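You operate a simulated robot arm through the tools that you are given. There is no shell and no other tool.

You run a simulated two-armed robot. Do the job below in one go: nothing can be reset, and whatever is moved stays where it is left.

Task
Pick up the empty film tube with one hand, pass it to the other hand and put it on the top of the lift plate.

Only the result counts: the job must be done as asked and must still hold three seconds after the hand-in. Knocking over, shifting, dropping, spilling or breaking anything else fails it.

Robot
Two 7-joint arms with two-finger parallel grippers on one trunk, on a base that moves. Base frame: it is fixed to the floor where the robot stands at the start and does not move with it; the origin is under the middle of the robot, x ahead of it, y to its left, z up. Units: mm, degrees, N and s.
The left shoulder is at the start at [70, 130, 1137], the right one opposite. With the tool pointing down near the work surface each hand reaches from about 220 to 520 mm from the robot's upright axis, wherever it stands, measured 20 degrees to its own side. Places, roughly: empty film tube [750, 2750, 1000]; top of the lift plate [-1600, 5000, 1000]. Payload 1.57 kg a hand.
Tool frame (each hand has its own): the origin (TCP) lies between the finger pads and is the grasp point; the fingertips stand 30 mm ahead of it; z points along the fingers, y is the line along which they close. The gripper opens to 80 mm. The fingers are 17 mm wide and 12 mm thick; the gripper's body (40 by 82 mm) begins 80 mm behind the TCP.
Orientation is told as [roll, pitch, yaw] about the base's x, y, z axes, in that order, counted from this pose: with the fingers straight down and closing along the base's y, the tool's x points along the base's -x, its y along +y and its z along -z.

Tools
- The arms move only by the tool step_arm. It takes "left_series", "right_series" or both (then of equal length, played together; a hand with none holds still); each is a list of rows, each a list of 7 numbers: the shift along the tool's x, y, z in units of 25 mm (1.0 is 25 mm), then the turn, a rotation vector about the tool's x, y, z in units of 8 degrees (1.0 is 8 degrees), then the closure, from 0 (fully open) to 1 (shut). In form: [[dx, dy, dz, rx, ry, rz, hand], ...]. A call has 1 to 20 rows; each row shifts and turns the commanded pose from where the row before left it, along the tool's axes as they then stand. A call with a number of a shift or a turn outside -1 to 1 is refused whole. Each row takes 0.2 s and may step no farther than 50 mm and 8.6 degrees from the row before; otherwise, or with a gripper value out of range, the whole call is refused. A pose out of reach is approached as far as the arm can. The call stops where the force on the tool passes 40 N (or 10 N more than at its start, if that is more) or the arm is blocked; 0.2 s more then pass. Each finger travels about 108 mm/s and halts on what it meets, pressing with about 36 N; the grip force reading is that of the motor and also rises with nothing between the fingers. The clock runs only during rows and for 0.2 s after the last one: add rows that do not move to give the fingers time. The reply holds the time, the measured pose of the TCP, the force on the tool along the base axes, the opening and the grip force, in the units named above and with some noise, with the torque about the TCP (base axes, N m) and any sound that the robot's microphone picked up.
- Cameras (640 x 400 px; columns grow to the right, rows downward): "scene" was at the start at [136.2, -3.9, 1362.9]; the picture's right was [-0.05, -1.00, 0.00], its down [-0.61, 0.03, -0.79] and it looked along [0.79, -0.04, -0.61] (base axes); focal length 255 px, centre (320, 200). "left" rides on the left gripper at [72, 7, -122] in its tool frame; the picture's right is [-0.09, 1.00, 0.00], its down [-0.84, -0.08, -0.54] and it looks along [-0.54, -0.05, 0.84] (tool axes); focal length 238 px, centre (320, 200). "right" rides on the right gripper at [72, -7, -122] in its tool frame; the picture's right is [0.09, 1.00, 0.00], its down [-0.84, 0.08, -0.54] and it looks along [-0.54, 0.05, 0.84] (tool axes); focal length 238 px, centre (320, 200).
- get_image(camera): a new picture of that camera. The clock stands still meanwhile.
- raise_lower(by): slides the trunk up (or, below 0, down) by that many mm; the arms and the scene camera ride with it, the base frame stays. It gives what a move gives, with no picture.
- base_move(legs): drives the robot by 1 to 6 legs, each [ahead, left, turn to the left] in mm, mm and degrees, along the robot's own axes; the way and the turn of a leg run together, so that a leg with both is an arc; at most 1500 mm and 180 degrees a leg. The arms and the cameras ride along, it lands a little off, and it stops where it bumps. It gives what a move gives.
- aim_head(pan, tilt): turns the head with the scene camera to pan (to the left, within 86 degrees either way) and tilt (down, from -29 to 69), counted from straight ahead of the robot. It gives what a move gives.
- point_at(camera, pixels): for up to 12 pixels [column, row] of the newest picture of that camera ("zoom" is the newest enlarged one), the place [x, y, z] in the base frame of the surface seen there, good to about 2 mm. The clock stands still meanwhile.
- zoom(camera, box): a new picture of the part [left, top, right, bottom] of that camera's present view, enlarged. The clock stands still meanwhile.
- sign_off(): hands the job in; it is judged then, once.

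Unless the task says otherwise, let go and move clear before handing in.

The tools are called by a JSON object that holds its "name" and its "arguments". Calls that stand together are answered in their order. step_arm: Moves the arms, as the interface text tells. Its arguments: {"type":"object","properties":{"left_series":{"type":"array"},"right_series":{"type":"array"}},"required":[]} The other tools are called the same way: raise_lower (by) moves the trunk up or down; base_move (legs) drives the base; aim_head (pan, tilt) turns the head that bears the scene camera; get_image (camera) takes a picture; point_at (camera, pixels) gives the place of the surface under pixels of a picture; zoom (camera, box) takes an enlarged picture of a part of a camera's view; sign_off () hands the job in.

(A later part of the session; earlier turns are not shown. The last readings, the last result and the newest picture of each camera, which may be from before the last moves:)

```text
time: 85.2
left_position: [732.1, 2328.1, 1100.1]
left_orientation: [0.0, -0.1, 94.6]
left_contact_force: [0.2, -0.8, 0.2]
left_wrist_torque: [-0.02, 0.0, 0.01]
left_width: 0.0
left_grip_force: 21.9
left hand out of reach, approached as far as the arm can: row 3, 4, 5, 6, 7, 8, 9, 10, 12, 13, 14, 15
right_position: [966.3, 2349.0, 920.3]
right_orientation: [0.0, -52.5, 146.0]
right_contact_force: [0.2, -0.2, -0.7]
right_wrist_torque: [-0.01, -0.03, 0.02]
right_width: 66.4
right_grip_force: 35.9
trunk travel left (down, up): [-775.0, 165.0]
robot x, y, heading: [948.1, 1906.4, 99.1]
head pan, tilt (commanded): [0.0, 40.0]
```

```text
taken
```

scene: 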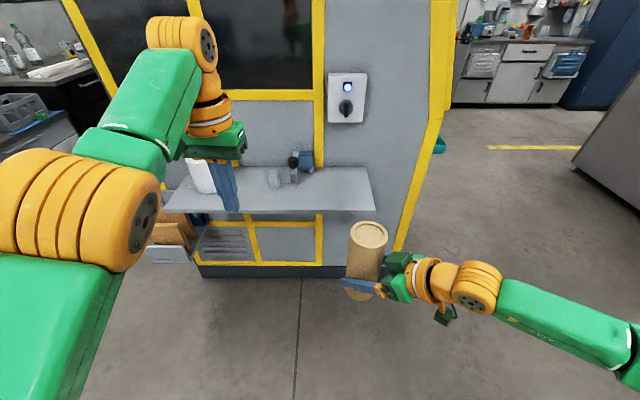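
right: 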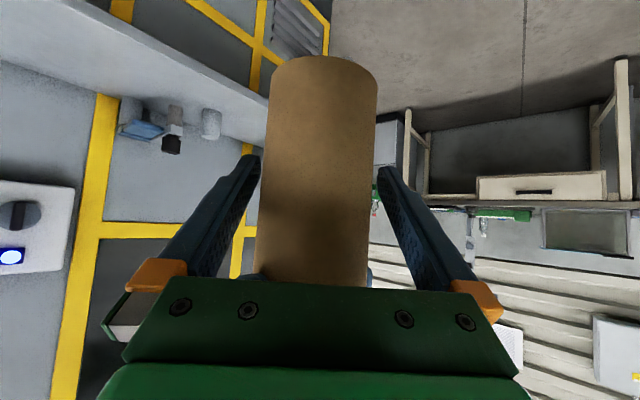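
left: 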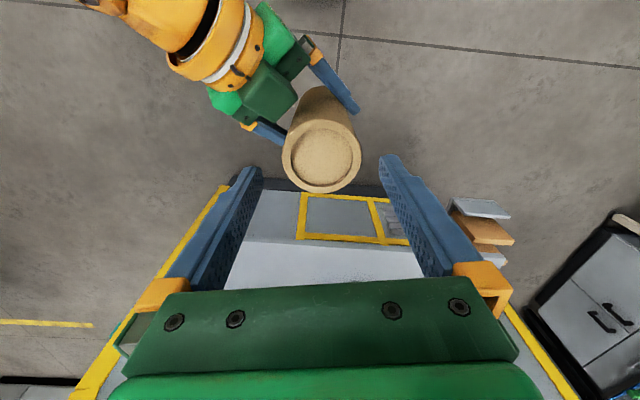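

Still on the sphere. Radial progress is quadratic in elbow angle, so I'll persist with a long run of full 25 mm steps aimed exactly at the shoulder.

{"name": "step_arm", "arguments": {"left_series": [[0.887, -0.108, 0.451, 0, 0, 0, 1], [0.887, -0.108, 0.451, 0, 0, 0, 1], [0.887, -0.108, 0.451, 0, 0, 0, 1], [0.887, -0.108, 0.451, 0, 0, 0, 1], [0.887, -0.108, 0.451, 0, 0, 0, 1], [0.887, -0.108, 0.451, 0, 0, 0, 1], [0.887, -0.108, 0.451, 0, 0, 0, 1], [0.887, -0.108, 0.451, 0, 0, 0, 1], [0.887, -0.108, 0.451, 0, 0, 0, 1], [0.887, -0.108, 0.451, 0, 0, 0, 1]]}}

{"name": "get_image", "arguments": {"camera": "scene"}}

```text
time: 87.4
left_position: [744.7, 2331.8, 1089.3]
left_orientation: [0.1, 0.2, 94.5]
left_contact_force: [0.0, -0.6, -0.4]
left_wrist_torque: [0.02, 0.01, -0.04]
left_width: 0.0
left_grip_force: 21.3
left hand out of reach, approached as far as the arm can: row 1, 2, 3, 4, 5, 6, 7, 8, 9, 10
right_position: [966.6, 2348.6, 918.8]
right_orientation: [0.0, -52.5, 146.1]
right_contact_force: [-0.5, 0.4, 0.4]
right_wrist_torque: [0.0, -0.01, 0.01]
right_width: 66.7
right_grip_force: 35.5
trunk travel left (down, up): [-775.0, 165.0]
robot x, y, heading: [948.2, 1901.7, 99.2]
head pan, tilt (commanded): [0.0, 40.0]
```

```text
taken
```

scene: 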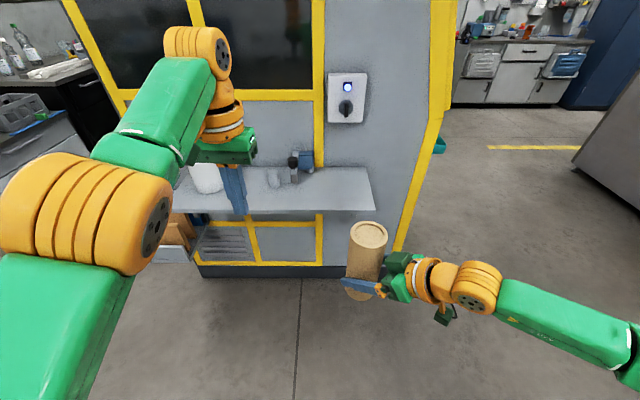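

No change in radius. I'll measure the elbow and wrist axle discs (pixels (157,227) and (222,57)) precisely to learn which way the elbow is bent.

{"name": "zoom", "arguments": {"camera": "scene", "box": [0, 10, 260, 300]}}

{"name": "point_at", "arguments": {"camera": "scene", "pixels": [[157, 228], [153, 250], [161, 205], [222, 58], [223, 45], [221, 72], [110, 300], [90, 330], [60, 350], [180, 110], [195, 90], [165, 140]]}}

```text
1.38 times, centred on (130, 155) of scene
```

zoom: 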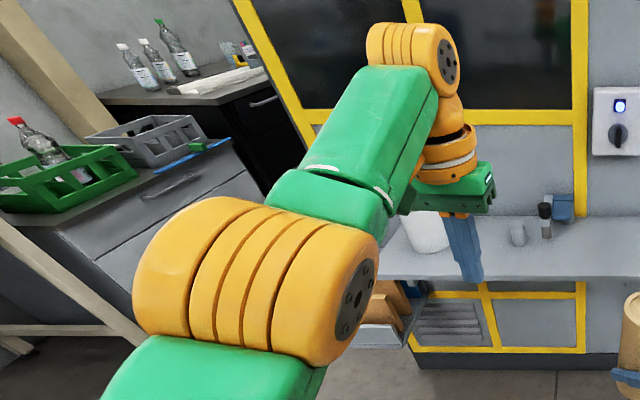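

```text
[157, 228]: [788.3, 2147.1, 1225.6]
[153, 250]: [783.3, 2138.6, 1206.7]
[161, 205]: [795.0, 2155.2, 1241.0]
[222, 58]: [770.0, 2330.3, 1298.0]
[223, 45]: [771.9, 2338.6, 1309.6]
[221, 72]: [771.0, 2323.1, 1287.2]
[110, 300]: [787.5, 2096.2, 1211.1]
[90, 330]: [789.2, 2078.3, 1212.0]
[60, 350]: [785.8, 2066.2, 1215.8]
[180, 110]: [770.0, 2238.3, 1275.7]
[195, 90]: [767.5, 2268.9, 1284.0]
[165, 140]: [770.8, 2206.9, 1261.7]
```

The discs show upper arm at 24.3° and forearm at 21.5° elevation, i.e. the elbow is slightly over-straight, with flexion likely upward. I'll sweep down, then up with an outward bias, then add small inward amounts while still rising.

{"name": "step_arm", "arguments": {"left_series": [[-0.1, 0, 0.8, 0, 0, 0, 1], [-0.1, 0, 0.8, 0, 0, 0, 1], [-0.2, 0, 0.8, 0, 0, 0, 1], [-0.2, 0, 0.8, 0, 0, 0, 1], [-0.2, 0, -0.6, 0, 0, 0, 1], [-0.2, 0, -0.6, 0, 0, 0, 1], [-0.1, 0, -0.6, 0, 0, 0, 1], [-0.1, 0, -0.6, 0, 0, 0, 1], [0, 0, -0.6, 0, 0, 0, 1], [0, 0, -0.6, 0, 0, 0, 1], [0.1, 0, -0.5, 0, 0, 0, 1], [0.15, 0, -0.4, 0, 0, 0, 1], [0.2, 0, -0.35, 0, 0, 0, 1], [0.2, 0, -0.35, 0, 0, 0, 1], [0.22, 0, -0.35, 0, 0, 0, 1], [0.22, 0, -0.35, 0, 0, 0, 1], [0.24, 0, -0.35, 0, 0, 0, 1], [0.24, 0, -0.35, 0, 0, 0, 1], [0.26, 0, -0.3, 0, 0, 0, 1], [0.26, 0, -0.3, 0, 0, 0, 1]]}}

{"name": "get_image", "arguments": {"camera": "scene"}}

```text
time: 91.6
left_position: [737.9, 2291.5, 1154.8]
left_orientation: [0.1, 0.1, 94.7]
left_contact_force: [1.7, -0.1, -0.4]
left_wrist_torque: [0.02, 0.01, 0.0]
left_width: 0.2
left_grip_force: 21.3
left hand out of reach, approached as far as the arm can: row 1, 2, 5, 6, 7, 8, 9, 10, 12, 14, 15
right_position: [966.6, 2348.1, 919.6]
right_orientation: [0.0, -52.6, 146.0]
right_contact_force: [-0.7, 0.2, 0.4]
right_wrist_torque: [-0.02, -0.01, -0.02]
right_width: 66.4
right_grip_force: 36.4
trunk travel left (down, up): [-775.0, 165.0]
robot x, y, heading: [950.3, 1906.2, 99.1]
head pan, tilt (commanded): [0.0, 40.0]
```

```text
taken
```

scene: 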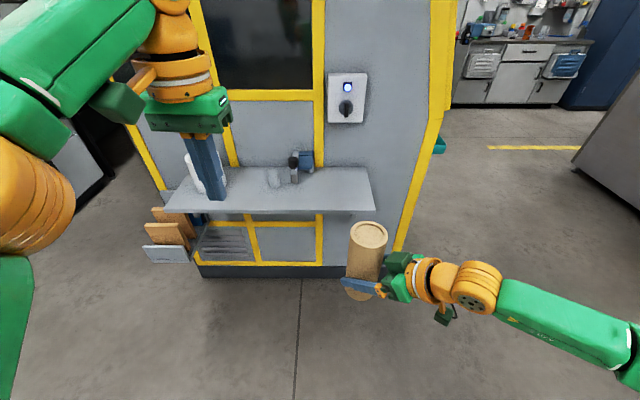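

The elbow has flexed outward again (bent arm at the left of the picture, last rows unflagged). I'll now pull the left hand back toward the robot.

{"name": "step_arm", "arguments": {"left_series": [[0.3, 0, 0, 0, 0, 0, 1], [0.4, 0, 0, 0, 0, 0, 1], [0.6, 0, 0, 0, 0, 0, 1], [0.8, 0, 0, 0, 0, 0, 1], [0.8, 0, 0, 0, 0, 0, 1], [0.8, 0, 0, 0, 0, 0, 1], [0, 0, 0, 0, 0, 0, 1]]}}

{"name": "get_image", "arguments": {"camera": "scene"}}

```text
time: 93.2
left_position: [747.5, 2199.2, 1153.9]
left_orientation: [0.0, 0.2, 94.7]
left_contact_force: [-0.3, 0.2, -0.3]
left_wrist_torque: [-0.02, 0.04, -0.01]
left_width: 0.0
left_grip_force: 21.4
right_position: [967.2, 2348.4, 920.4]
right_orientation: [0.0, -52.5, 146.1]
right_contact_force: [0.3, -0.4, -0.2]
right_wrist_torque: [0.01, -0.02, 0.0]
right_width: 66.1
right_grip_force: 36.2
trunk travel left (down, up): [-775.0, 165.0]
robot x, y, heading: [948.7, 1903.2, 99.0]
head pan, tilt (commanded): [0.0, 40.0]
```

```text
taken
```

scene: 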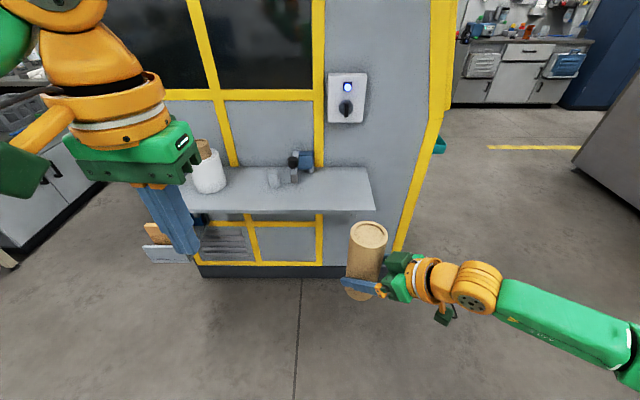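

The left arm is free again (≈324 ahead, 151 left, z 1154). I'll tuck it in a bit more, then check the right hand's grip with a close picture before driving.

{"name": "step_arm", "arguments": {"left_series": [[0.6, 0, 0, 0, 0, 0, 1], [0.6, 0, 0, 0, 0, 0, 1], [0.6, 0, 0, 0, 0, 0, 1], [0, 0, 0, 0, 0, 0, 1]]}}

{"name": "get_image", "arguments": {"camera": "right"}}

{"name": "aim_head", "arguments": {"pan": 70, "tilt": 20}}

{"name": "get_image", "arguments": {"camera": "scene"}}

```text
time: 94.2
left_position: [750.2, 2153.2, 1154.8]
left_orientation: [0.0, 0.1, 94.7]
left_contact_force: [-0.1, 0.6, 0.0]
left_wrist_torque: [-0.02, -0.01, -0.02]
left_width: 0.0
left_grip_force: 21.9
right_position: [966.7, 2348.5, 921.0]
right_orientation: [0.0, -52.5, 146.0]
right_contact_force: [-0.1, -0.3, -0.3]
right_wrist_torque: [0.0, -0.01, -0.01]
right_width: 66.1
right_grip_force: 36.2
trunk travel left (down, up): [-775.0, 165.0]
robot x, y, heading: [946.9, 1903.4, 99.1]
head pan, tilt (commanded): [0.0, 40.0]
```

```text
taken
```

right: 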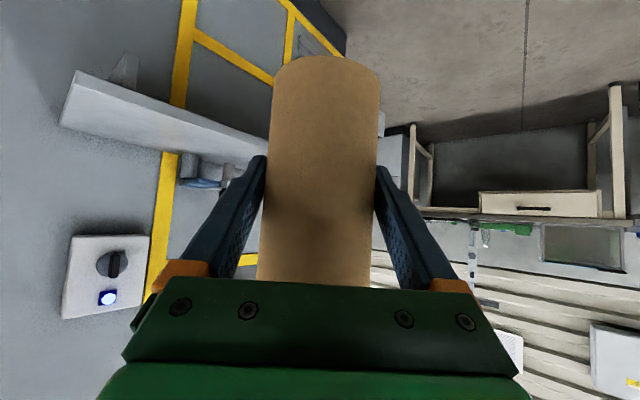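

```text
time: 95.7
left_position: [750.3, 2153.7, 1154.0]
left_orientation: [0.0, 0.2, 94.7]
left_contact_force: [0.1, 0.2, 0.3]
left_wrist_torque: [-0.01, 0.0, 0.02]
left_width: 0.0
left_grip_force: 21.4
right_position: [967.2, 2349.3, 920.4]
right_orientation: [0.1, -52.5, 146.0]
right_contact_force: [-1.3, 0.4, 0.6]
right_wrist_torque: [-0.03, -0.02, 0.02]
right_width: 66.3
right_grip_force: 35.8
trunk travel left (down, up): [-775.0, 165.0]
robot x, y, heading: [947.4, 1902.3, 99.0]
head pan, tilt (commanded): [70.0, 20.0]
```

```text
taken
```

scene: 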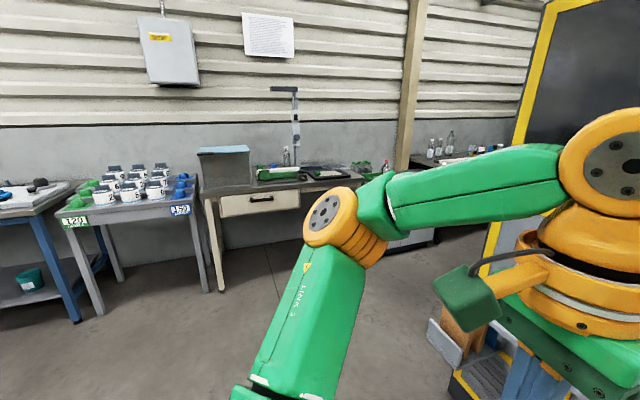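

The tube is firmly held by the right hand and the left arm is bent normally. I'll measure the left elbow's sideways extent and the bench edges before driving left.

{"name": "point_at", "arguments": {"camera": "scene", "pixels": [[325, 212], [310, 235], [300, 330], [270, 190], [203, 196], [350, 182], [330, 280], [195, 185], [400, 245], [215, 280]]}}

```text
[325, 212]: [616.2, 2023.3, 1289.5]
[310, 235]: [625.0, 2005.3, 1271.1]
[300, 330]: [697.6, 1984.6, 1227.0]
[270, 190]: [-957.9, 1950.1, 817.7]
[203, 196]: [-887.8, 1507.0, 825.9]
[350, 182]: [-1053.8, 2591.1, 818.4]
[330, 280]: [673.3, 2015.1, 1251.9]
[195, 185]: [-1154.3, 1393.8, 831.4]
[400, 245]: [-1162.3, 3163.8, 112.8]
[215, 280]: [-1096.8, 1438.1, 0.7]
```

Path is clear: left elbow extends ~350 mm at z≈1250. I'll drive 1300 mm left, then 800 mm ahead to the mouth of the aisle and look.

{"name": "base_move", "arguments": {"legs": [[0, 1300, 0], [700, 0, 0]]}}

{"name": "aim_head", "arguments": {"pan": 0, "tilt": 20}}

{"name": "get_image", "arguments": {"camera": "scene"}}

```text
time: 105.5
left_position: [-634.9, 2631.4, 1155.5]
left_orientation: [0.0, 0.1, 95.2]
left_contact_force: [0.5, -0.3, -0.4]
left_wrist_torque: [-0.05, 0.01, 0.0]
left_width: 0.0
left_grip_force: 21.4
right_position: [-419.1, 2829.0, 919.7]
right_orientation: [-0.1, -52.6, 146.7]
right_contact_force: [-0.4, -0.1, 0.2]
right_wrist_torque: [-0.04, 0.0, -0.02]
right_width: 66.0
right_grip_force: 36.4
trunk travel left (down, up): [-775.0, 165.0]
robot x, y, heading: [-434.5, 2383.5, 99.8]
head pan, tilt (commanded): [70.0, 20.0]
```

```text
time: 107.0
left_position: [-633.3, 2630.6, 1156.2]
left_orientation: [0.1, 0.1, 95.1]
left_contact_force: [0.1, -1.2, 0.2]
left_wrist_torque: [0.01, -0.01, 0.01]
left_width: 0.0
left_grip_force: 21.3
right_position: [-418.9, 2830.1, 920.8]
right_orientation: [0.0, -52.5, 146.6]
right_contact_force: [-0.1, -0.3, -0.1]
right_wrist_torque: [-0.02, 0.03, 0.02]
right_width: 66.2
right_grip_force: 36.1
trunk travel left (down, up): [-775.0, 165.0]
robot x, y, heading: [-432.6, 2385.1, 99.7]
head pan, tilt (commanded): [0.0, 20.0]
```

```text
taken
```

scene: 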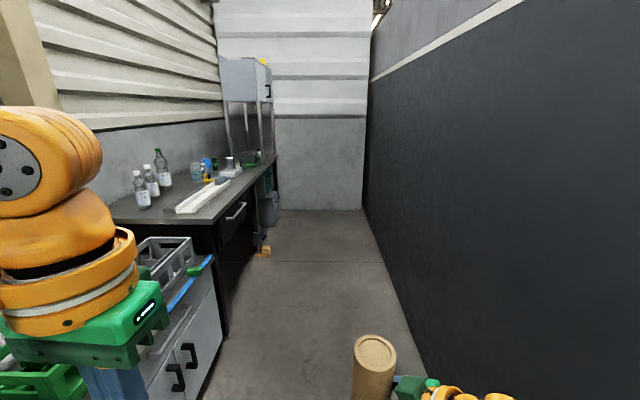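

The aisle is visible: bench on the left (edge to (275,160)), dark cabinet side at right, a bin at (268,208) and something orange at (263,250) near the bench. I'll measure its edges.

{"name": "point_at", "arguments": {"camera": "scene", "pixels": [[215, 222], [272, 158], [268, 210], [263, 250], [232, 310], [430, 380], [400, 280], [370, 215], [215, 270], [205, 300], [270, 75], [240, 100]]}}

{"name": "zoom", "arguments": {"camera": "scene", "box": [180, 40, 320, 270]}}

```text
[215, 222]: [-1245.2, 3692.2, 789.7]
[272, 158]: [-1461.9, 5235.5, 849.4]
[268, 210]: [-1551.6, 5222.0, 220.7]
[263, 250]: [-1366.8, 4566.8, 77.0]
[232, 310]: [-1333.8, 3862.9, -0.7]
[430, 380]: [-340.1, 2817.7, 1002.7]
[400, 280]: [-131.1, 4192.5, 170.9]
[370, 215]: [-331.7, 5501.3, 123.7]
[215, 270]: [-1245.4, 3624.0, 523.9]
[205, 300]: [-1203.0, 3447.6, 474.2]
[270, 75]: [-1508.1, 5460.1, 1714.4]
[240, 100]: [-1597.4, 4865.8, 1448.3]
```

```text
1.74 times, centred on (250, 155) of scene
```

zoom: 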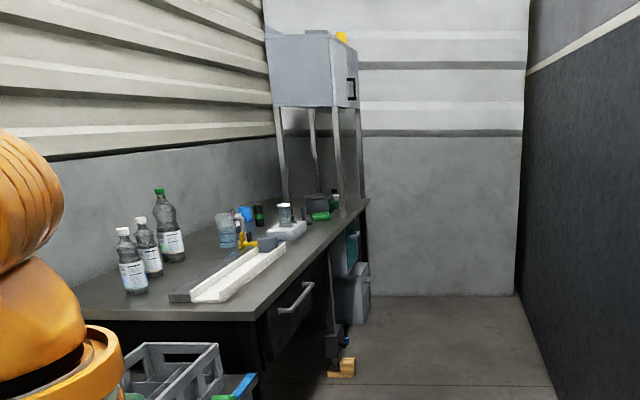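

The aisle is ~1200 mm wide with only a foot post near [-1367, 4567] at the bench front. I'll drive ahead about 2500 mm along its centre.

{"name": "base_move", "arguments": {"legs": [[1280, -10, 0], [1220, -20, 0]]}}

{"name": "aim_head", "arguments": {"pan": 70, "tilt": 25}}

{"name": "get_image", "arguments": {"camera": "scene"}}

```text
time: 119.3
left_position: [-1034.3, 5135.2, 1154.2]
left_orientation: [0.0, 0.1, 95.2]
left_contact_force: [0.7, -0.3, 0.0]
left_wrist_torque: [0.0, 0.02, 0.0]
left_width: 0.0
left_grip_force: 21.3
right_position: [-820.5, 5332.8, 921.1]
right_orientation: [0.0, -52.6, 146.6]
right_contact_force: [-0.6, 0.7, 0.2]
right_wrist_torque: [0.01, 0.01, 0.0]
right_width: 65.7
right_grip_force: 36.0
trunk travel left (down, up): [-775.0, 165.0]
robot x, y, heading: [-834.5, 4886.0, 99.6]
head pan, tilt (commanded): [0.0, 20.0]
```

```text
time: 120.7
left_position: [-1033.9, 5136.9, 1155.4]
left_orientation: [0.0, 0.1, 95.2]
left_contact_force: [0.8, -0.2, -0.4]
left_wrist_torque: [0.01, -0.02, -0.02]
left_width: 0.0
left_grip_force: 21.4
right_position: [-820.3, 5333.4, 921.1]
right_orientation: [0.1, -52.5, 146.6]
right_contact_force: [-0.3, -0.6, -0.1]
right_wrist_torque: [0.02, 0.02, 0.0]
right_width: 65.6
right_grip_force: 36.5
trunk travel left (down, up): [-775.0, 165.0]
robot x, y, heading: [-834.3, 4885.7, 99.7]
head pan, tilt (commanded): [70.0, 25.0]
```

```text
taken
```

scene: 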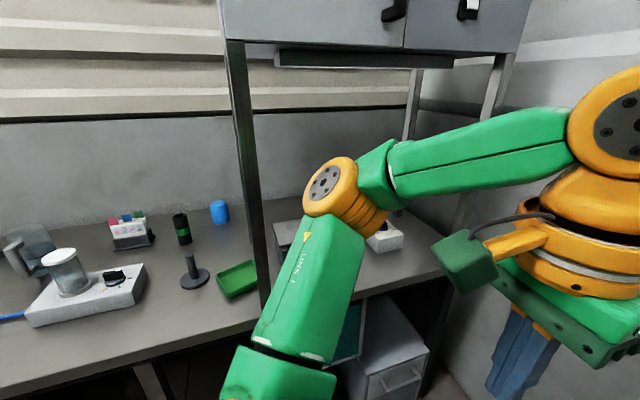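

I'm beside the bench, but the left arm hides the lift. Clearances allow turning in place, so I'll turn left 89° to face the bench.

{"name": "base_move", "arguments": {"legs": [[0, 0, 89]]}}

{"name": "aim_head", "arguments": {"pan": 0, "tilt": 30}}

{"name": "get_image", "arguments": {"camera": "scene"}}

```text
time: 124.8
left_position: [-1098.9, 4710.2, 1155.2]
left_orientation: [0.0, 0.1, -180.0]
left_contact_force: [-0.6, 0.7, -0.1]
left_wrist_torque: [-0.01, -0.01, 0.04]
left_width: 0.1
left_grip_force: 21.3
right_position: [-1276.8, 4943.6, 921.1]
right_orientation: [0.1, -52.4, -128.6]
right_contact_force: [-0.6, -0.1, 0.2]
right_wrist_torque: [-0.02, -0.01, -0.01]
right_width: 65.7
right_grip_force: 36.1
trunk travel left (down, up): [-775.0, 165.0]
robot x, y, heading: [-838.9, 4885.7, -175.4]
head pan, tilt (commanded): [70.0, 25.0]
```

```text
time: 126.2
left_position: [-1100.6, 4710.5, 1155.4]
left_orientation: [0.0, 0.1, -180.1]
left_contact_force: [0.5, 0.4, 0.0]
left_wrist_torque: [0.0, 0.01, -0.03]
left_width: 0.2
left_grip_force: 21.3
right_position: [-1276.6, 4943.4, 919.9]
right_orientation: [0.0, -52.4, -128.6]
right_contact_force: [-1.0, -0.4, 0.5]
right_wrist_torque: [-0.01, -0.01, 0.0]
right_width: 65.4
right_grip_force: 35.9
trunk travel left (down, up): [-775.0, 165.0]
robot x, y, heading: [-832.5, 4888.4, -175.6]
head pan, tilt (commanded): [0.0, 30.0]
```

```text
taken
```

scene: 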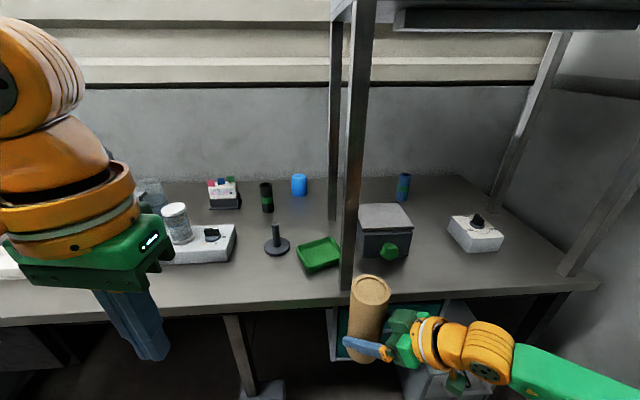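

Now facing the bench: the lift's grey top is at (385,217) with a green knob at (390,252), the front-left post at (357,150), green tray at (318,253). I'll zoom in and measure.

{"name": "zoom", "arguments": {"camera": "scene", "box": [290, 140, 530, 300]}}

{"name": "point_at", "arguments": {"camera": "scene", "pixels": [[361, 207], [402, 204], [411, 228], [361, 231], [385, 217], [390, 252], [355, 250], [347, 280], [318, 253], [400, 285], [590, 250], [560, 100]]}}

```text
2.50 times, centred on (410, 220) of scene
```

zoom: 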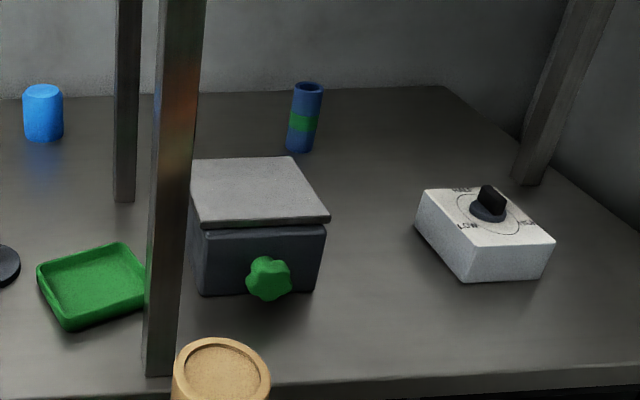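

```text
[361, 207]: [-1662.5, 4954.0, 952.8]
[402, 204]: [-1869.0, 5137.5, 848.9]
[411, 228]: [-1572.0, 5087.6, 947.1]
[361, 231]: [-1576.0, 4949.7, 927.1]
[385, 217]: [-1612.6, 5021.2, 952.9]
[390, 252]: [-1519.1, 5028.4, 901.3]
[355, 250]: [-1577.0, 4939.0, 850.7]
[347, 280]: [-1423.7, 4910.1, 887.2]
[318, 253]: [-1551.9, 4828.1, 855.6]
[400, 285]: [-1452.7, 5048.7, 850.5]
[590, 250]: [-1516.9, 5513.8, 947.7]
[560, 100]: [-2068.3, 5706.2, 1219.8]
```

Plate top is at z≈953. I'll measure the plate corners and neighbours more precisely in the enlarged view.

{"name": "point_at", "arguments": {"camera": "zoom", "pixels": [[286, 161], [324, 214], [204, 221], [196, 165], [255, 190], [268, 262], [180, 250], [155, 250], [304, 90], [488, 190], [420, 200], [160, 360]]}}

```text
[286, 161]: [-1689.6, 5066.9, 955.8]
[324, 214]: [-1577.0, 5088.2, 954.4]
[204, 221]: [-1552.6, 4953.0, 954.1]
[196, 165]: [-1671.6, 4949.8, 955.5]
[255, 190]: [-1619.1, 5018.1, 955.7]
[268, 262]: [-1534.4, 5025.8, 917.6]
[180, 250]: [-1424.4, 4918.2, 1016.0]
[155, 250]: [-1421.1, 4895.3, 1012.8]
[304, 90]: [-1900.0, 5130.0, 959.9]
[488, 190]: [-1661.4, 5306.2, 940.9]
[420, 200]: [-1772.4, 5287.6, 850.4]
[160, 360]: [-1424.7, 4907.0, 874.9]
```

Plate centre ≈[-1621, 5010], z≈955, about 140×120 mm; the front-left post is 178 mm nearer and 134 mm left of it. Here in the open I'll raise the right hand 125 mm and extend it 41 mm, and tuck the left hand lower and farther back.

{"name": "step_arm", "arguments": {"left_series": [[0.333, 0, 0.4, 0, 0, 0, 1], [0.333, 0, 0.4, 0, 0, 0, 1], [0.333, 0, 0.4, 0, 0, 0, 1], [0.333, 0, 0.4, 0, 0, 0, 1], [0.333, 0, 0.4, 0, 0, 0, 1], [0.333, 0, 0.4, 0, 0, 0, 1], [0, 0, 0, 0, 0, 0, 1]], "right_series": [[-0.774, -0.2, -0.36, 0, 0, 0, 1], [-0.774, -0.2, -0.36, 0, 0, 0, 1], [-0.774, -0.2, -0.36, 0, 0, 0, 1], [-0.774, -0.2, -0.36, 0, 0, 0, 1], [-0.774, -0.2, -0.36, 0, 0, 0, 1], [-0.774, -0.2, -0.36, 0, 0, 0, 1], [0, 0, 0, 0, 0, 0, 1]]}}

{"name": "get_image", "arguments": {"camera": "scene"}}

{"name": "get_image", "arguments": {"camera": "right"}}

```text
time: 127.8
left_position: [-1049.7, 4711.7, 1094.2]
left_orientation: [-0.1, 0.1, -180.0]
left_contact_force: [-0.3, -0.5, 0.2]
left_wrist_torque: [0.0, -0.01, -0.04]
left_width: 0.3
left_grip_force: 21.1
right_position: [-1307.1, 4938.9, 1013.8]
right_orientation: [0.0, -52.6, -128.8]
right_contact_force: [-0.5, 0.0, -0.6]
right_wrist_torque: [0.01, -0.01, -0.01]
right_width: 65.2
right_grip_force: 36.0
right hand out of reach, approached as far as the arm can: row 5, 6
trunk travel left (down, up): [-775.0, 165.0]
robot x, y, heading: [-833.8, 4888.2, -175.3]
head pan, tilt (commanded): [0.0, 30.0]
```

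```text
taken
```

scene: 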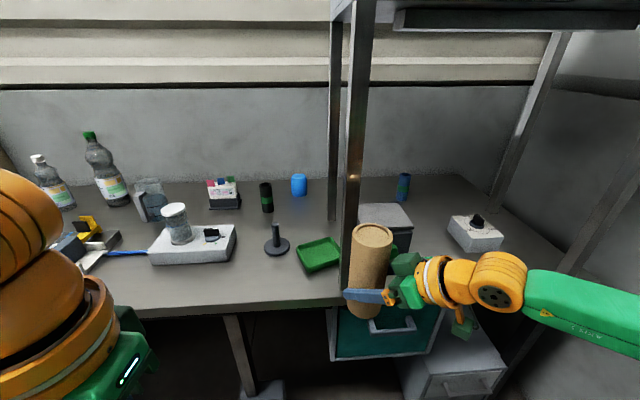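

```text
taken
```

right: 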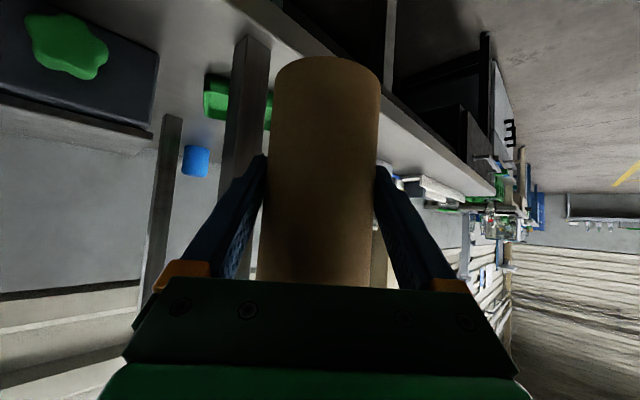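

The right hand stopped at z≈1014 (its joint limit), so I'll use the trunk for height. I raise the trunk 45 mm and measure the under-bench obstacles (handle at (393,327), cabinet at (455,360)) before approaching.

{"name": "raise_lower", "arguments": {"by": 45}}

{"name": "get_image", "arguments": {"camera": "scene"}}

{"name": "point_at", "arguments": {"camera": "scene", "pixels": [[393, 318], [370, 330], [480, 385], [230, 350], [265, 385], [340, 335], [180, 312], [420, 300], [500, 18], [360, 10], [372, 225], [370, 250]]}}

```text
time: 128.6
left_position: [-1049.3, 4710.2, 1139.0]
left_orientation: [-0.1, 0.1, -180.1]
left_contact_force: [-0.8, 0.2, 0.3]
left_wrist_torque: [0.02, -0.01, -0.02]
left_width: 0.0
left_grip_force: 21.5
right_position: [-1307.7, 4940.5, 1058.1]
right_orientation: [-0.2, -52.6, -128.7]
right_contact_force: [0.0, 0.6, -1.3]
right_wrist_torque: [-0.04, 0.02, 0.0]
right_width: 65.4
right_grip_force: 36.1
trunk travel left (down, up): [-820.0, 120.0]
robot x, y, heading: [-832.4, 4886.1, -175.6]
head pan, tilt (commanded): [0.0, 30.0]
```

```text
taken
```

scene: 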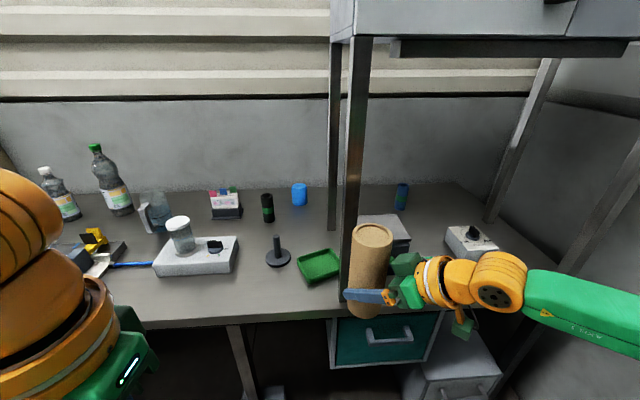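

```text
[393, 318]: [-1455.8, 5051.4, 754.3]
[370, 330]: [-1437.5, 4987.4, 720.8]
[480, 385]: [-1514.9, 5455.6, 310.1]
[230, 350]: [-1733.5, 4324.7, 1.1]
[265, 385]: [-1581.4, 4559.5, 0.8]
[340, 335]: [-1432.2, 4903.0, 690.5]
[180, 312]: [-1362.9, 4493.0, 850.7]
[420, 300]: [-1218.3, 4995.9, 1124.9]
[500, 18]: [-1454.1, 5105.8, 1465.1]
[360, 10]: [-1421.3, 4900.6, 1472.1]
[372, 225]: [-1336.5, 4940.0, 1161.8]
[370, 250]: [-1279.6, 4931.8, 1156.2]
```

The drawer front is at x≈−1437 and the box's lower edge at z≈1465, so the approach is clear. I'll check the tube's verticality with a zoom before moving.

{"name": "zoom", "arguments": {"camera": "scene", "box": [310, 205, 440, 335]}}

{"name": "point_at", "arguments": {"camera": "zoom", "pixels": [[310, 150], [300, 200], [292, 240], [285, 300], [312, 104], [311, 135], [265, 90], [355, 95], [312, 70], [230, 200], [225, 280]]}}

```text
3.08 times, centred on (375, 270) of scene
```

zoom: 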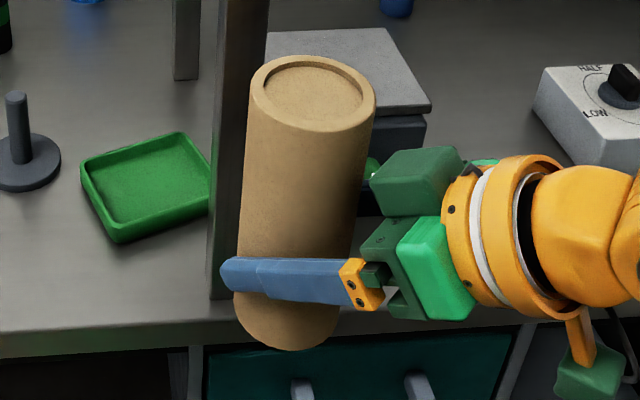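

```text
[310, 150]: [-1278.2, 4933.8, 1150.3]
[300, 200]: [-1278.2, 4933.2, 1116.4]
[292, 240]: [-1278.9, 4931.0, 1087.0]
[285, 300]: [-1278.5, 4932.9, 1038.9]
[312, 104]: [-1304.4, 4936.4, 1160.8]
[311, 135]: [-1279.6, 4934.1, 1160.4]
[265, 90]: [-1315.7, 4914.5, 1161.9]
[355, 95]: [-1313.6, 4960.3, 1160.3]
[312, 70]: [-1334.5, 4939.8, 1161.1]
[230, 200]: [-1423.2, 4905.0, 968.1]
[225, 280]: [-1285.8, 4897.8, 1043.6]
```

The tube is exactly vertical (near surface x≈−1278 from z 1150 down to 1039), with axis ≈[-1310, 4937]. I'll first move right 97 mm to get clear of the post, then ahead 190 mm, and re-measure.

{"name": "base_move", "arguments": {"legs": [[0, -97, 0], [190, 0, 0]]}}

{"name": "get_image", "arguments": {"camera": "scene"}}

```text
time: 130.9
left_position: [-1241.0, 4793.5, 1138.6]
left_orientation: [0.0, -0.2, -179.9]
left_contact_force: [0.1, 0.9, 0.3]
left_wrist_torque: [0.04, 0.03, 0.01]
left_width: 0.0
left_grip_force: 21.4
right_position: [-1500.2, 5020.5, 1059.2]
right_orientation: [-0.5, -52.7, -128.4]
right_contact_force: [-0.1, -0.4, -1.0]
right_wrist_torque: [0.0, 0.01, -0.02]
right_width: 65.4
right_grip_force: 36.3
trunk travel left (down, up): [-820.0, 120.0]
robot x, y, heading: [-1028.7, 4973.6, -175.4]
head pan, tilt (commanded): [0.0, 30.0]
```

```text
taken
```

scene: 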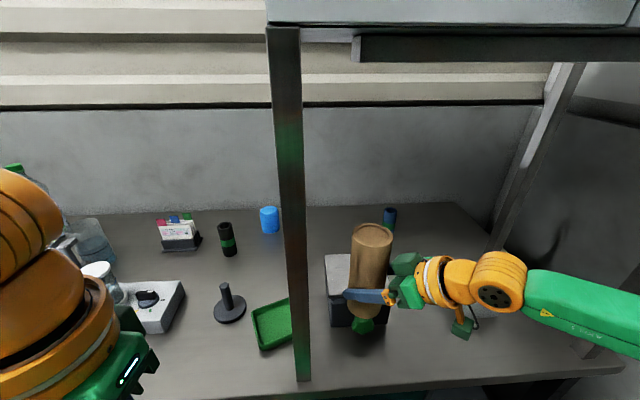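

Tube and plate line up well; 118 mm to go. I'll verify the tube bottom, the plate and the objects near the left hand with measurements.

{"name": "zoom", "arguments": {"camera": "scene", "box": [290, 205, 450, 345]}}

{"name": "point_at", "arguments": {"camera": "scene", "pixels": [[98, 268], [160, 300], [14, 168], [90, 225], [230, 290], [290, 200], [360, 312], [372, 236], [335, 265], [130, 360], [365, 325], [600, 355]]}}

```text
2.86 times, centred on (370, 275) of scene
```

zoom: 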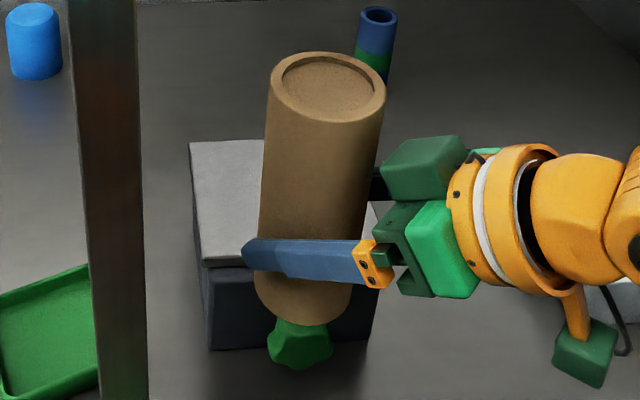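

```text
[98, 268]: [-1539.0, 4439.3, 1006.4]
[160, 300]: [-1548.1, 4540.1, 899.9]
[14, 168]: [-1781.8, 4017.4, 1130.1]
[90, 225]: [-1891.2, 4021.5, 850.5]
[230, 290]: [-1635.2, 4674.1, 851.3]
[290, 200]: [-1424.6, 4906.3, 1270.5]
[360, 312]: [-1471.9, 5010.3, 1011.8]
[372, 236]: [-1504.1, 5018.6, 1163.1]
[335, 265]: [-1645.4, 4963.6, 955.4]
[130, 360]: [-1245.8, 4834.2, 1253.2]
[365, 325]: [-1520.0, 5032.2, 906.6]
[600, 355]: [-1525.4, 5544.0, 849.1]
```

Objects near the left hand are far off (jar at [-1539, 4439]). I'll read the tube's bottom edge height and rim from the zoom.

{"name": "point_at", "arguments": {"camera": "zoom", "pixels": [[295, 300], [295, 312], [295, 318], [280, 310], [327, 118], [328, 60], [275, 90], [380, 90], [230, 200], [215, 250], [195, 150], [310, 350]]}}

```text
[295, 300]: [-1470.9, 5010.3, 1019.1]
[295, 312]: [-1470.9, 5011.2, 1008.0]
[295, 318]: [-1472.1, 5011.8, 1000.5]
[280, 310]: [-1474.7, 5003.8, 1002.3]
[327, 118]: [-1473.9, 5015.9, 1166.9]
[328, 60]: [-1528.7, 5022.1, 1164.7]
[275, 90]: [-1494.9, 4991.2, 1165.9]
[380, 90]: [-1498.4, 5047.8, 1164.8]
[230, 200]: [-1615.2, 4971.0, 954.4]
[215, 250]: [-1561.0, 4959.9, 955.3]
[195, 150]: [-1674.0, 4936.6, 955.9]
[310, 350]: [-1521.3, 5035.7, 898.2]
```

Rim centre ≈[-1501, 5019], bottom z≈997; plate centre ≈[-1624, 5011] at z 955. I'll drive ahead the remaining 122 mm.

{"name": "base_move", "arguments": {"legs": [[122, -2, 0]]}}

{"name": "get_image", "arguments": {"camera": "scene"}}

{"name": "zoom", "arguments": {"camera": "scene", "box": [290, 205, 450, 345]}}

```text
time: 132.2
left_position: [-1363.2, 4786.8, 1140.3]
left_orientation: [0.0, 0.0, -180.0]
left_contact_force: [1.3, 0.1, -0.5]
left_wrist_torque: [0.01, 0.0, 0.0]
left_width: 0.0
left_grip_force: 21.0
right_position: [-1622.5, 5014.1, 1060.6]
right_orientation: [-0.4, -52.7, -128.5]
right_contact_force: [-0.2, 0.8, -1.6]
right_wrist_torque: [-0.01, -0.01, 0.01]
right_width: 65.6
right_grip_force: 36.0
trunk travel left (down, up): [-820.0, 120.0]
robot x, y, heading: [-1149.0, 4964.5, -175.5]
head pan, tilt (commanded): [0.0, 30.0]
```

```text
taken
```

scene: 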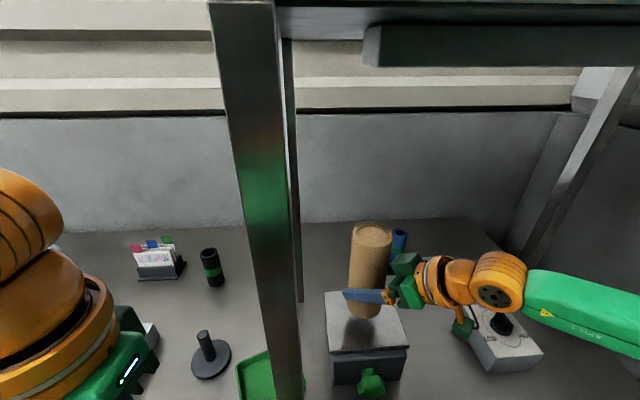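

```text
2.86 times, centred on (370, 275) of scene
```

zoom: 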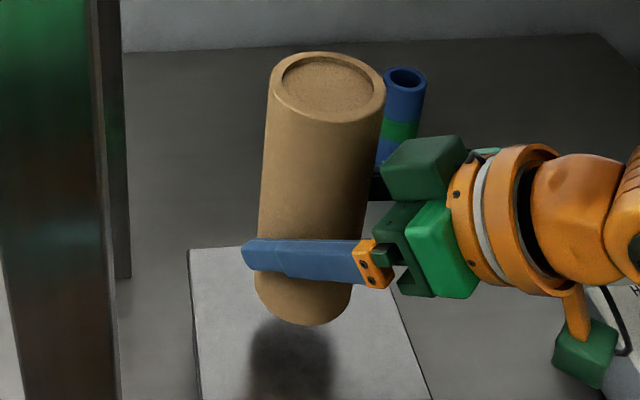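

The tube is now directly above the plate (TCP [-1622.5, 5014.1]) with its shadow on the plate. I'll check the hand's camera block versus the white dial box before lowering.

{"name": "point_at", "arguments": {"camera": "scene", "pixels": [[462, 326], [464, 335], [500, 325], [480, 340], [530, 350], [345, 310], [395, 345], [332, 345], [405, 343], [370, 320], [371, 232]]}}

```text
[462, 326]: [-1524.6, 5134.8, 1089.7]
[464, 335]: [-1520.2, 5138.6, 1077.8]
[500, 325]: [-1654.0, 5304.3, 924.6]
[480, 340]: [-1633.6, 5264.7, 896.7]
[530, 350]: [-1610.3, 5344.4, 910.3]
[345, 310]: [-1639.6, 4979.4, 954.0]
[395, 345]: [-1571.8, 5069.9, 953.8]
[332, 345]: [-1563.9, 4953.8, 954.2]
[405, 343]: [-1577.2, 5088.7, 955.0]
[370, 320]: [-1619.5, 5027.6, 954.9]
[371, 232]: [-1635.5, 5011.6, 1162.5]
```

Everything is clear (camera block at z≈1078, dial box below 925). I'll lower the trunk 37 mm, leaving a few millimetres.

{"name": "raise_lower", "arguments": {"by": -37}}

{"name": "zoom", "arguments": {"camera": "scene", "box": [290, 225, 450, 365]}}

```text
time: 133.0
left_position: [-1367.9, 4786.0, 1102.5]
left_orientation: [0.0, 0.1, -180.0]
left_contact_force: [-0.9, 0.5, 0.0]
left_wrist_torque: [-0.04, 0.02, -0.01]
left_width: 0.0
left_grip_force: 21.2
right_position: [-1626.4, 5014.3, 1020.7]
right_orientation: [0.0, -52.4, -128.7]
right_contact_force: [0.3, -0.6, -1.8]
right_wrist_torque: [0.02, 0.0, -0.03]
right_width: 65.3
right_grip_force: 36.3
trunk travel left (down, up): [-783.0, 157.0]
robot x, y, heading: [-1150.6, 4961.3, -175.5]
head pan, tilt (commanded): [0.0, 30.0]
```

```text
2.86 times, centred on (370, 295) of scene
```

zoom: 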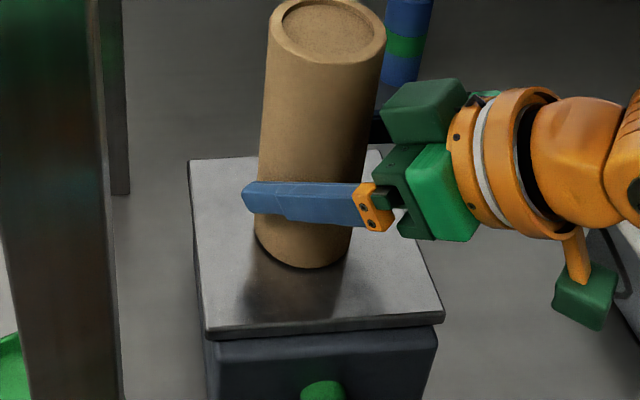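

The tube hovers just above the plate centre. I'll lower in tiny trunk steps and watch the vertical force.

{"name": "raise_lower", "arguments": {"by": -2}}

{"name": "raise_lower", "arguments": {"by": -1}}

{"name": "zoom", "arguments": {"camera": "scene", "box": [330, 280, 420, 350]}}

```text
time: 133.5
left_position: [-1367.3, 4786.7, 1101.3]
left_orientation: [0.0, 0.1, -179.9]
left_contact_force: [0.5, 0.2, -0.5]
left_wrist_torque: [-0.02, -0.05, 0.01]
left_width: 0.0
left_grip_force: 21.3
right_position: [-1626.8, 5014.8, 1019.3]
right_orientation: [-0.1, -52.6, -128.7]
right_contact_force: [-0.1, 0.2, -0.7]
right_wrist_torque: [-0.01, -0.05, 0.05]
right_width: 65.2
right_grip_force: 36.3
trunk travel left (down, up): [-781.0, 159.0]
robot x, y, heading: [-1154.6, 4965.0, -175.7]
head pan, tilt (commanded): [0.0, 30.0]
```

```text
time: 134.0
left_position: [-1368.3, 4785.1, 1097.9]
left_orientation: [0.0, 0.1, -179.9]
left_contact_force: [-0.5, 1.0, -0.3]
left_wrist_torque: [-0.04, -0.02, -0.04]
left_width: 0.1
left_grip_force: 21.2
right_position: [-1627.5, 5015.4, 1019.4]
right_orientation: [-0.2, -52.5, -128.6]
right_contact_force: [0.7, 0.0, -0.6]
right_wrist_torque: [-0.02, 0.01, 0.0]
right_width: 65.2
right_grip_force: 35.9
trunk travel left (down, up): [-780.0, 160.0]
robot x, y, heading: [-1150.6, 4960.9, -175.4]
head pan, tilt (commanded): [0.0, 30.0]
```

```text
5.71 times, centred on (375, 315) of scene
```

zoom: 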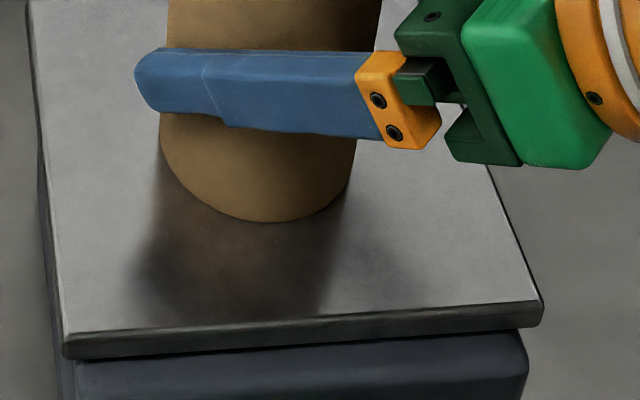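

No contact yet (force z ≈ −0.6 N). I'll continue lowering 1 mm at a time.

{"name": "raise_lower", "arguments": {"by": -1}}

{"name": "raise_lower", "arguments": {"by": -1}}

{"name": "point_at", "arguments": {"camera": "scene", "pixels": [[368, 317], [368, 319], [365, 316], [369, 322], [372, 326]]}}

```text
time: 134.5
left_position: [-1368.0, 4785.1, 1099.7]
left_orientation: [0.1, 0.2, -179.9]
left_contact_force: [0.4, -0.6, 0.5]
left_wrist_torque: [0.01, -0.01, 0.02]
left_width: 0.0
left_grip_force: 21.6
right_position: [-1625.7, 5015.2, 1018.2]
right_orientation: [-0.3, -52.7, -128.6]
right_contact_force: [-1.7, 0.2, 2.0]
right_wrist_torque: [0.04, 0.23, -0.01]
right_width: 65.4
right_grip_force: 35.7
trunk travel left (down, up): [-779.0, 161.0]
robot x, y, heading: [-1153.7, 4958.7, -175.6]
head pan, tilt (commanded): [0.0, 30.0]
```

```text
time: 135.0
left_position: [-1365.7, 4786.6, 1098.1]
left_orientation: [0.0, 0.0, -179.9]
left_contact_force: [-0.4, 0.6, -0.8]
left_wrist_torque: [0.04, -0.02, 0.01]
left_width: 0.0
left_grip_force: 21.4
right_position: [-1626.0, 5014.1, 1018.3]
right_orientation: [-0.5, -52.9, -128.6]
right_contact_force: [-4.8, 0.2, 10.1]
right_wrist_torque: [0.17, 0.53, 0.0]
right_width: 64.9
right_grip_force: 35.8
trunk travel left (down, up): [-778.0, 162.0]
robot x, y, heading: [-1153.1, 4961.9, -175.6]
head pan, tilt (commanded): [0.0, 30.0]
```

```text
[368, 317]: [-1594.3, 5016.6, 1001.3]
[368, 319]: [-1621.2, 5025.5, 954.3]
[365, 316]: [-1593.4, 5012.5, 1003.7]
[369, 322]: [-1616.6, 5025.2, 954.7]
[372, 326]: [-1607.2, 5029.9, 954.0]
```

Contact is made (10 N upward). I'll raise 0.8 mm to ease the load, then open the right hand gently.

{"name": "raise_lower", "arguments": {"by": 0.8}}

{"name": "step_arm", "arguments": {"right_series": [[0, 0, 0, 0, 0, 0, 0.2], [0, 0, 0, 0, 0, 0, 0.17], [0, 0, 0, 0, 0, 0, 0.14], [0, 0, 0, 0, 0, 0, 0.1], [0, 0, 0, 0, 0, 0, 0.05], [0, 0, 0, 0, 0, 0, 0], [0, 0, 0, 0, 0, 0, 0]]}}

{"name": "zoom", "arguments": {"camera": "scene", "box": [290, 225, 450, 365]}}

{"name": "get_image", "arguments": {"camera": "right"}}

```text
time: 135.6
left_position: [-1368.0, 4785.6, 1098.6]
left_orientation: [0.0, -0.1, -179.9]
left_contact_force: [0.8, -0.7, 0.2]
left_wrist_torque: [-0.05, 0.02, 0.0]
left_width: 0.1
left_grip_force: 21.2
right_position: [-1625.1, 5013.5, 1018.5]
right_orientation: [-0.3, -52.7, -128.7]
right_contact_force: [-5.7, 1.0, 9.5]
right_wrist_torque: [-0.04, 0.61, -0.03]
right_width: 65.2
right_grip_force: 36.3
trunk travel left (down, up): [-779.0, 161.0]
robot x, y, heading: [-1156.0, 4963.1, -175.5]
head pan, tilt (commanded): [0.0, 30.0]
```

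```text
time: 137.2
left_position: [-1367.5, 4786.7, 1098.0]
left_orientation: [-0.1, 0.2, -179.9]
left_contact_force: [0.3, -0.3, -0.3]
left_wrist_torque: [-0.01, -0.04, -0.01]
left_width: 0.1
left_grip_force: 21.6
right_position: [-1625.5, 5016.1, 1017.8]
right_orientation: [-0.1, -52.6, -128.6]
right_contact_force: [-0.1, -0.2, -0.6]
right_wrist_torque: [-0.02, 0.01, 0.05]
right_width: 80.0
right_grip_force: 0.0
trunk travel left (down, up): [-779.0, 161.0]
robot x, y, heading: [-1153.0, 4966.7, -175.4]
head pan, tilt (commanded): [0.0, 30.0]
```

```text
2.86 times, centred on (370, 295) of scene
```

zoom: 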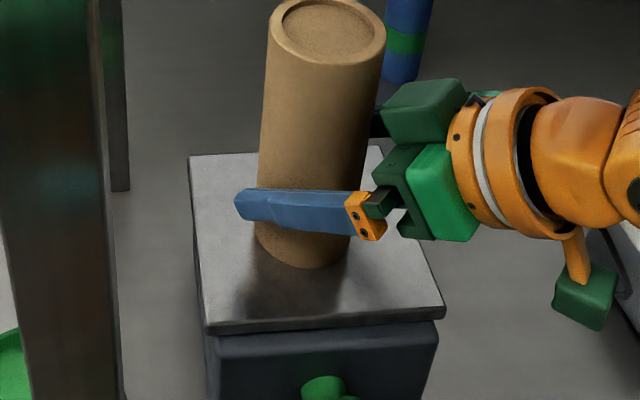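

```text
taken
```

right: 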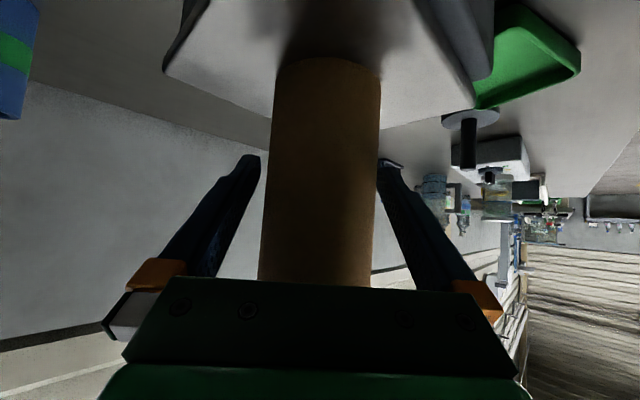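

The tube stands on the plate and the fingers are open (80 mm, no force). I'll measure the tube's axis to make sure the retreat is centred.

{"name": "zoom", "arguments": {"camera": "scene", "box": [330, 210, 420, 330]}}

{"name": "point_at", "arguments": {"camera": "zoom", "pixels": [[320, 115], [318, 60], [265, 85], [372, 85], [318, 88], [300, 150], [290, 230], [275, 330], [285, 355], [262, 150], [345, 150]]}}

```text
3.33 times, centred on (375, 270) of scene
```

zoom: 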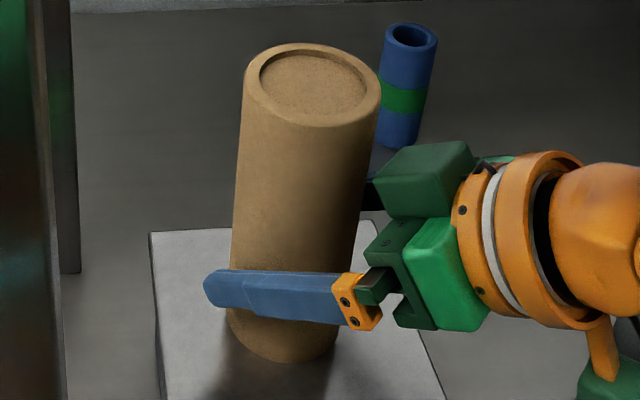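

```text
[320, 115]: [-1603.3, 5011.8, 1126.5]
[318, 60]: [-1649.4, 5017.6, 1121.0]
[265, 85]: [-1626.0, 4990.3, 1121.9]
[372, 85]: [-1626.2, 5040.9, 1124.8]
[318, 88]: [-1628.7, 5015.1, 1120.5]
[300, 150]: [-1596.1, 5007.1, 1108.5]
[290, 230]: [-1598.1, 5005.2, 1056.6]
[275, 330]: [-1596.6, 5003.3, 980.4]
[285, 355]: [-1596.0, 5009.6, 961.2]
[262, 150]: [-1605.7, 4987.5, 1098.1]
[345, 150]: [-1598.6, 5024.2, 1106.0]
```

The tube axis ≈[-1628, 5012.5] is laterally centred in the fingers (0.1 mm off) and the tube is upright. I'll back the right hand out along its approach direction in small steps, starting with 10 mm.

{"name": "step_arm", "arguments": {"right_series": [[0.122, 0, -0.159, 0, 0, 0, 0], [0.122, 0, -0.159, 0, 0, 0, 0], [0, 0, 0, 0, 0, 0, 0]]}}

```text
time: 137.9
left_position: [-1367.6, 4785.5, 1098.1]
left_orientation: [0.0, 0.0, -179.9]
left_contact_force: [0.2, 0.1, 1.0]
left_wrist_torque: [0.01, 0.0, 0.02]
left_width: 0.1
left_grip_force: 21.3
right_position: [-1618.7, 5022.3, 1018.9]
right_orientation: [-0.3, -52.5, -128.7]
right_contact_force: [-0.7, 0.2, 0.5]
right_wrist_torque: [0.01, -0.02, 0.0]
right_width: 79.9
right_grip_force: 0.0
trunk travel left (down, up): [-779.0, 161.0]
robot x, y, heading: [-1150.9, 4960.8, -175.6]
head pan, tilt (commanded): [0.0, 30.0]
```

The hand moved straight back as commanded with no contact. I'll continue the retreat by another ~88 mm.

{"name": "step_arm", "arguments": {"right_series": [[0.244, 0, -0.317, 0, 0, 0, 0], [0.244, 0, -0.317, 0, 0, 0, 0], [0.244, 0, -0.317, 0, 0, 0, 0], [0.305, 0, -0.397, 0, 0, 0, 0], [0.305, 0, -0.397, 0, 0, 0, 0], [0.305, 0, -0.397, 0, 0, 0, 0], [0.305, 0, -0.397, 0, 0, 0, 0], [0.305, 0, -0.397, 0, 0, 0, 0], [0, 0, 0, 0, 0, 0, 0]]}}

{"name": "get_image", "arguments": {"camera": "scene"}}

{"name": "get_image", "arguments": {"camera": "right"}}

```text
time: 139.9
left_position: [-1368.1, 4784.8, 1097.5]
left_orientation: [0.0, 0.2, -179.9]
left_contact_force: [0.5, 0.3, 0.0]
left_wrist_torque: [-0.01, 0.02, -0.02]
left_width: 0.0
left_grip_force: 21.4
right_position: [-1586.1, 5053.3, 1017.7]
right_orientation: [-1.1, -52.3, -128.9]
right_contact_force: [0.8, -0.8, 0.9]
right_wrist_torque: [0.01, -0.01, -0.05]
right_width: 80.0
right_grip_force: 0.0
right hand out of reach, approached as far as the arm can: row 2, 4, 5, 6, 7, 8
trunk travel left (down, up): [-779.0, 161.0]
robot x, y, heading: [-1152.7, 4962.3, -175.5]
head pan, tilt (commanded): [0.0, 30.0]
```

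```text
taken
```

scene: 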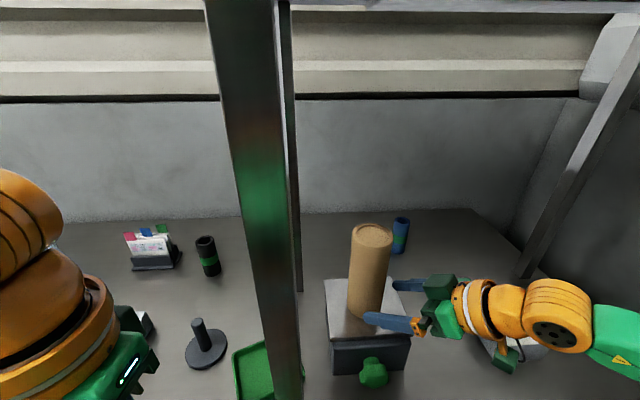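

```text
taken
```

right: 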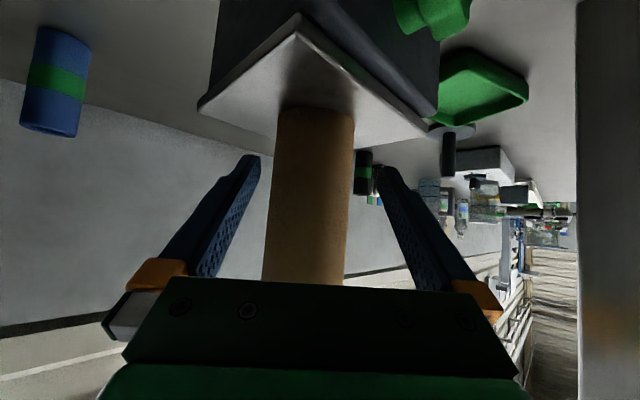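

The fingertips are now just clear of the tube (axis 58 mm ahead of the TCP, tube standing upright at (371,270)), but the arm hit a joint limit. I'll use the base to back straight away, which only increases the clearance.

{"name": "base_move", "arguments": {"legs": [[-60, 0, 0]]}}

{"name": "get_image", "arguments": {"camera": "scene"}}

```text
time: 140.9
left_position: [-1310.0, 4791.0, 1096.8]
left_orientation: [0.1, 0.4, -179.9]
left_contact_force: [-0.2, 0.1, 0.3]
left_wrist_torque: [-0.01, -0.05, -0.02]
left_width: 0.0
left_grip_force: 21.3
right_position: [-1528.4, 5057.7, 1015.1]
right_orientation: [-0.7, -52.1, -129.2]
right_contact_force: [-0.2, 0.2, 0.0]
right_wrist_torque: [-0.02, -0.01, -0.01]
right_width: 79.7
right_grip_force: 0.0
trunk travel left (down, up): [-779.0, 161.0]
robot x, y, heading: [-1089.5, 4966.5, -175.5]
head pan, tilt (commanded): [0.0, 30.0]
```

```text
taken
```

scene: 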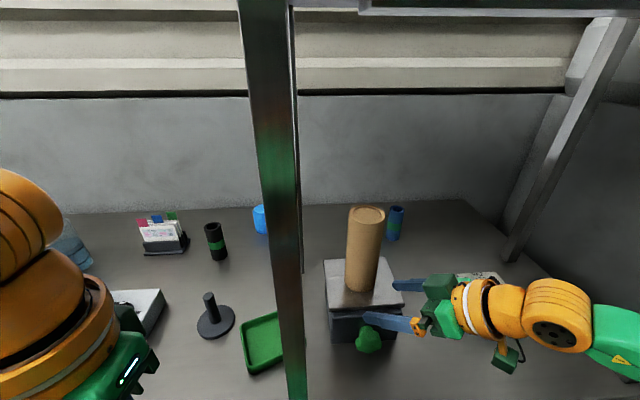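

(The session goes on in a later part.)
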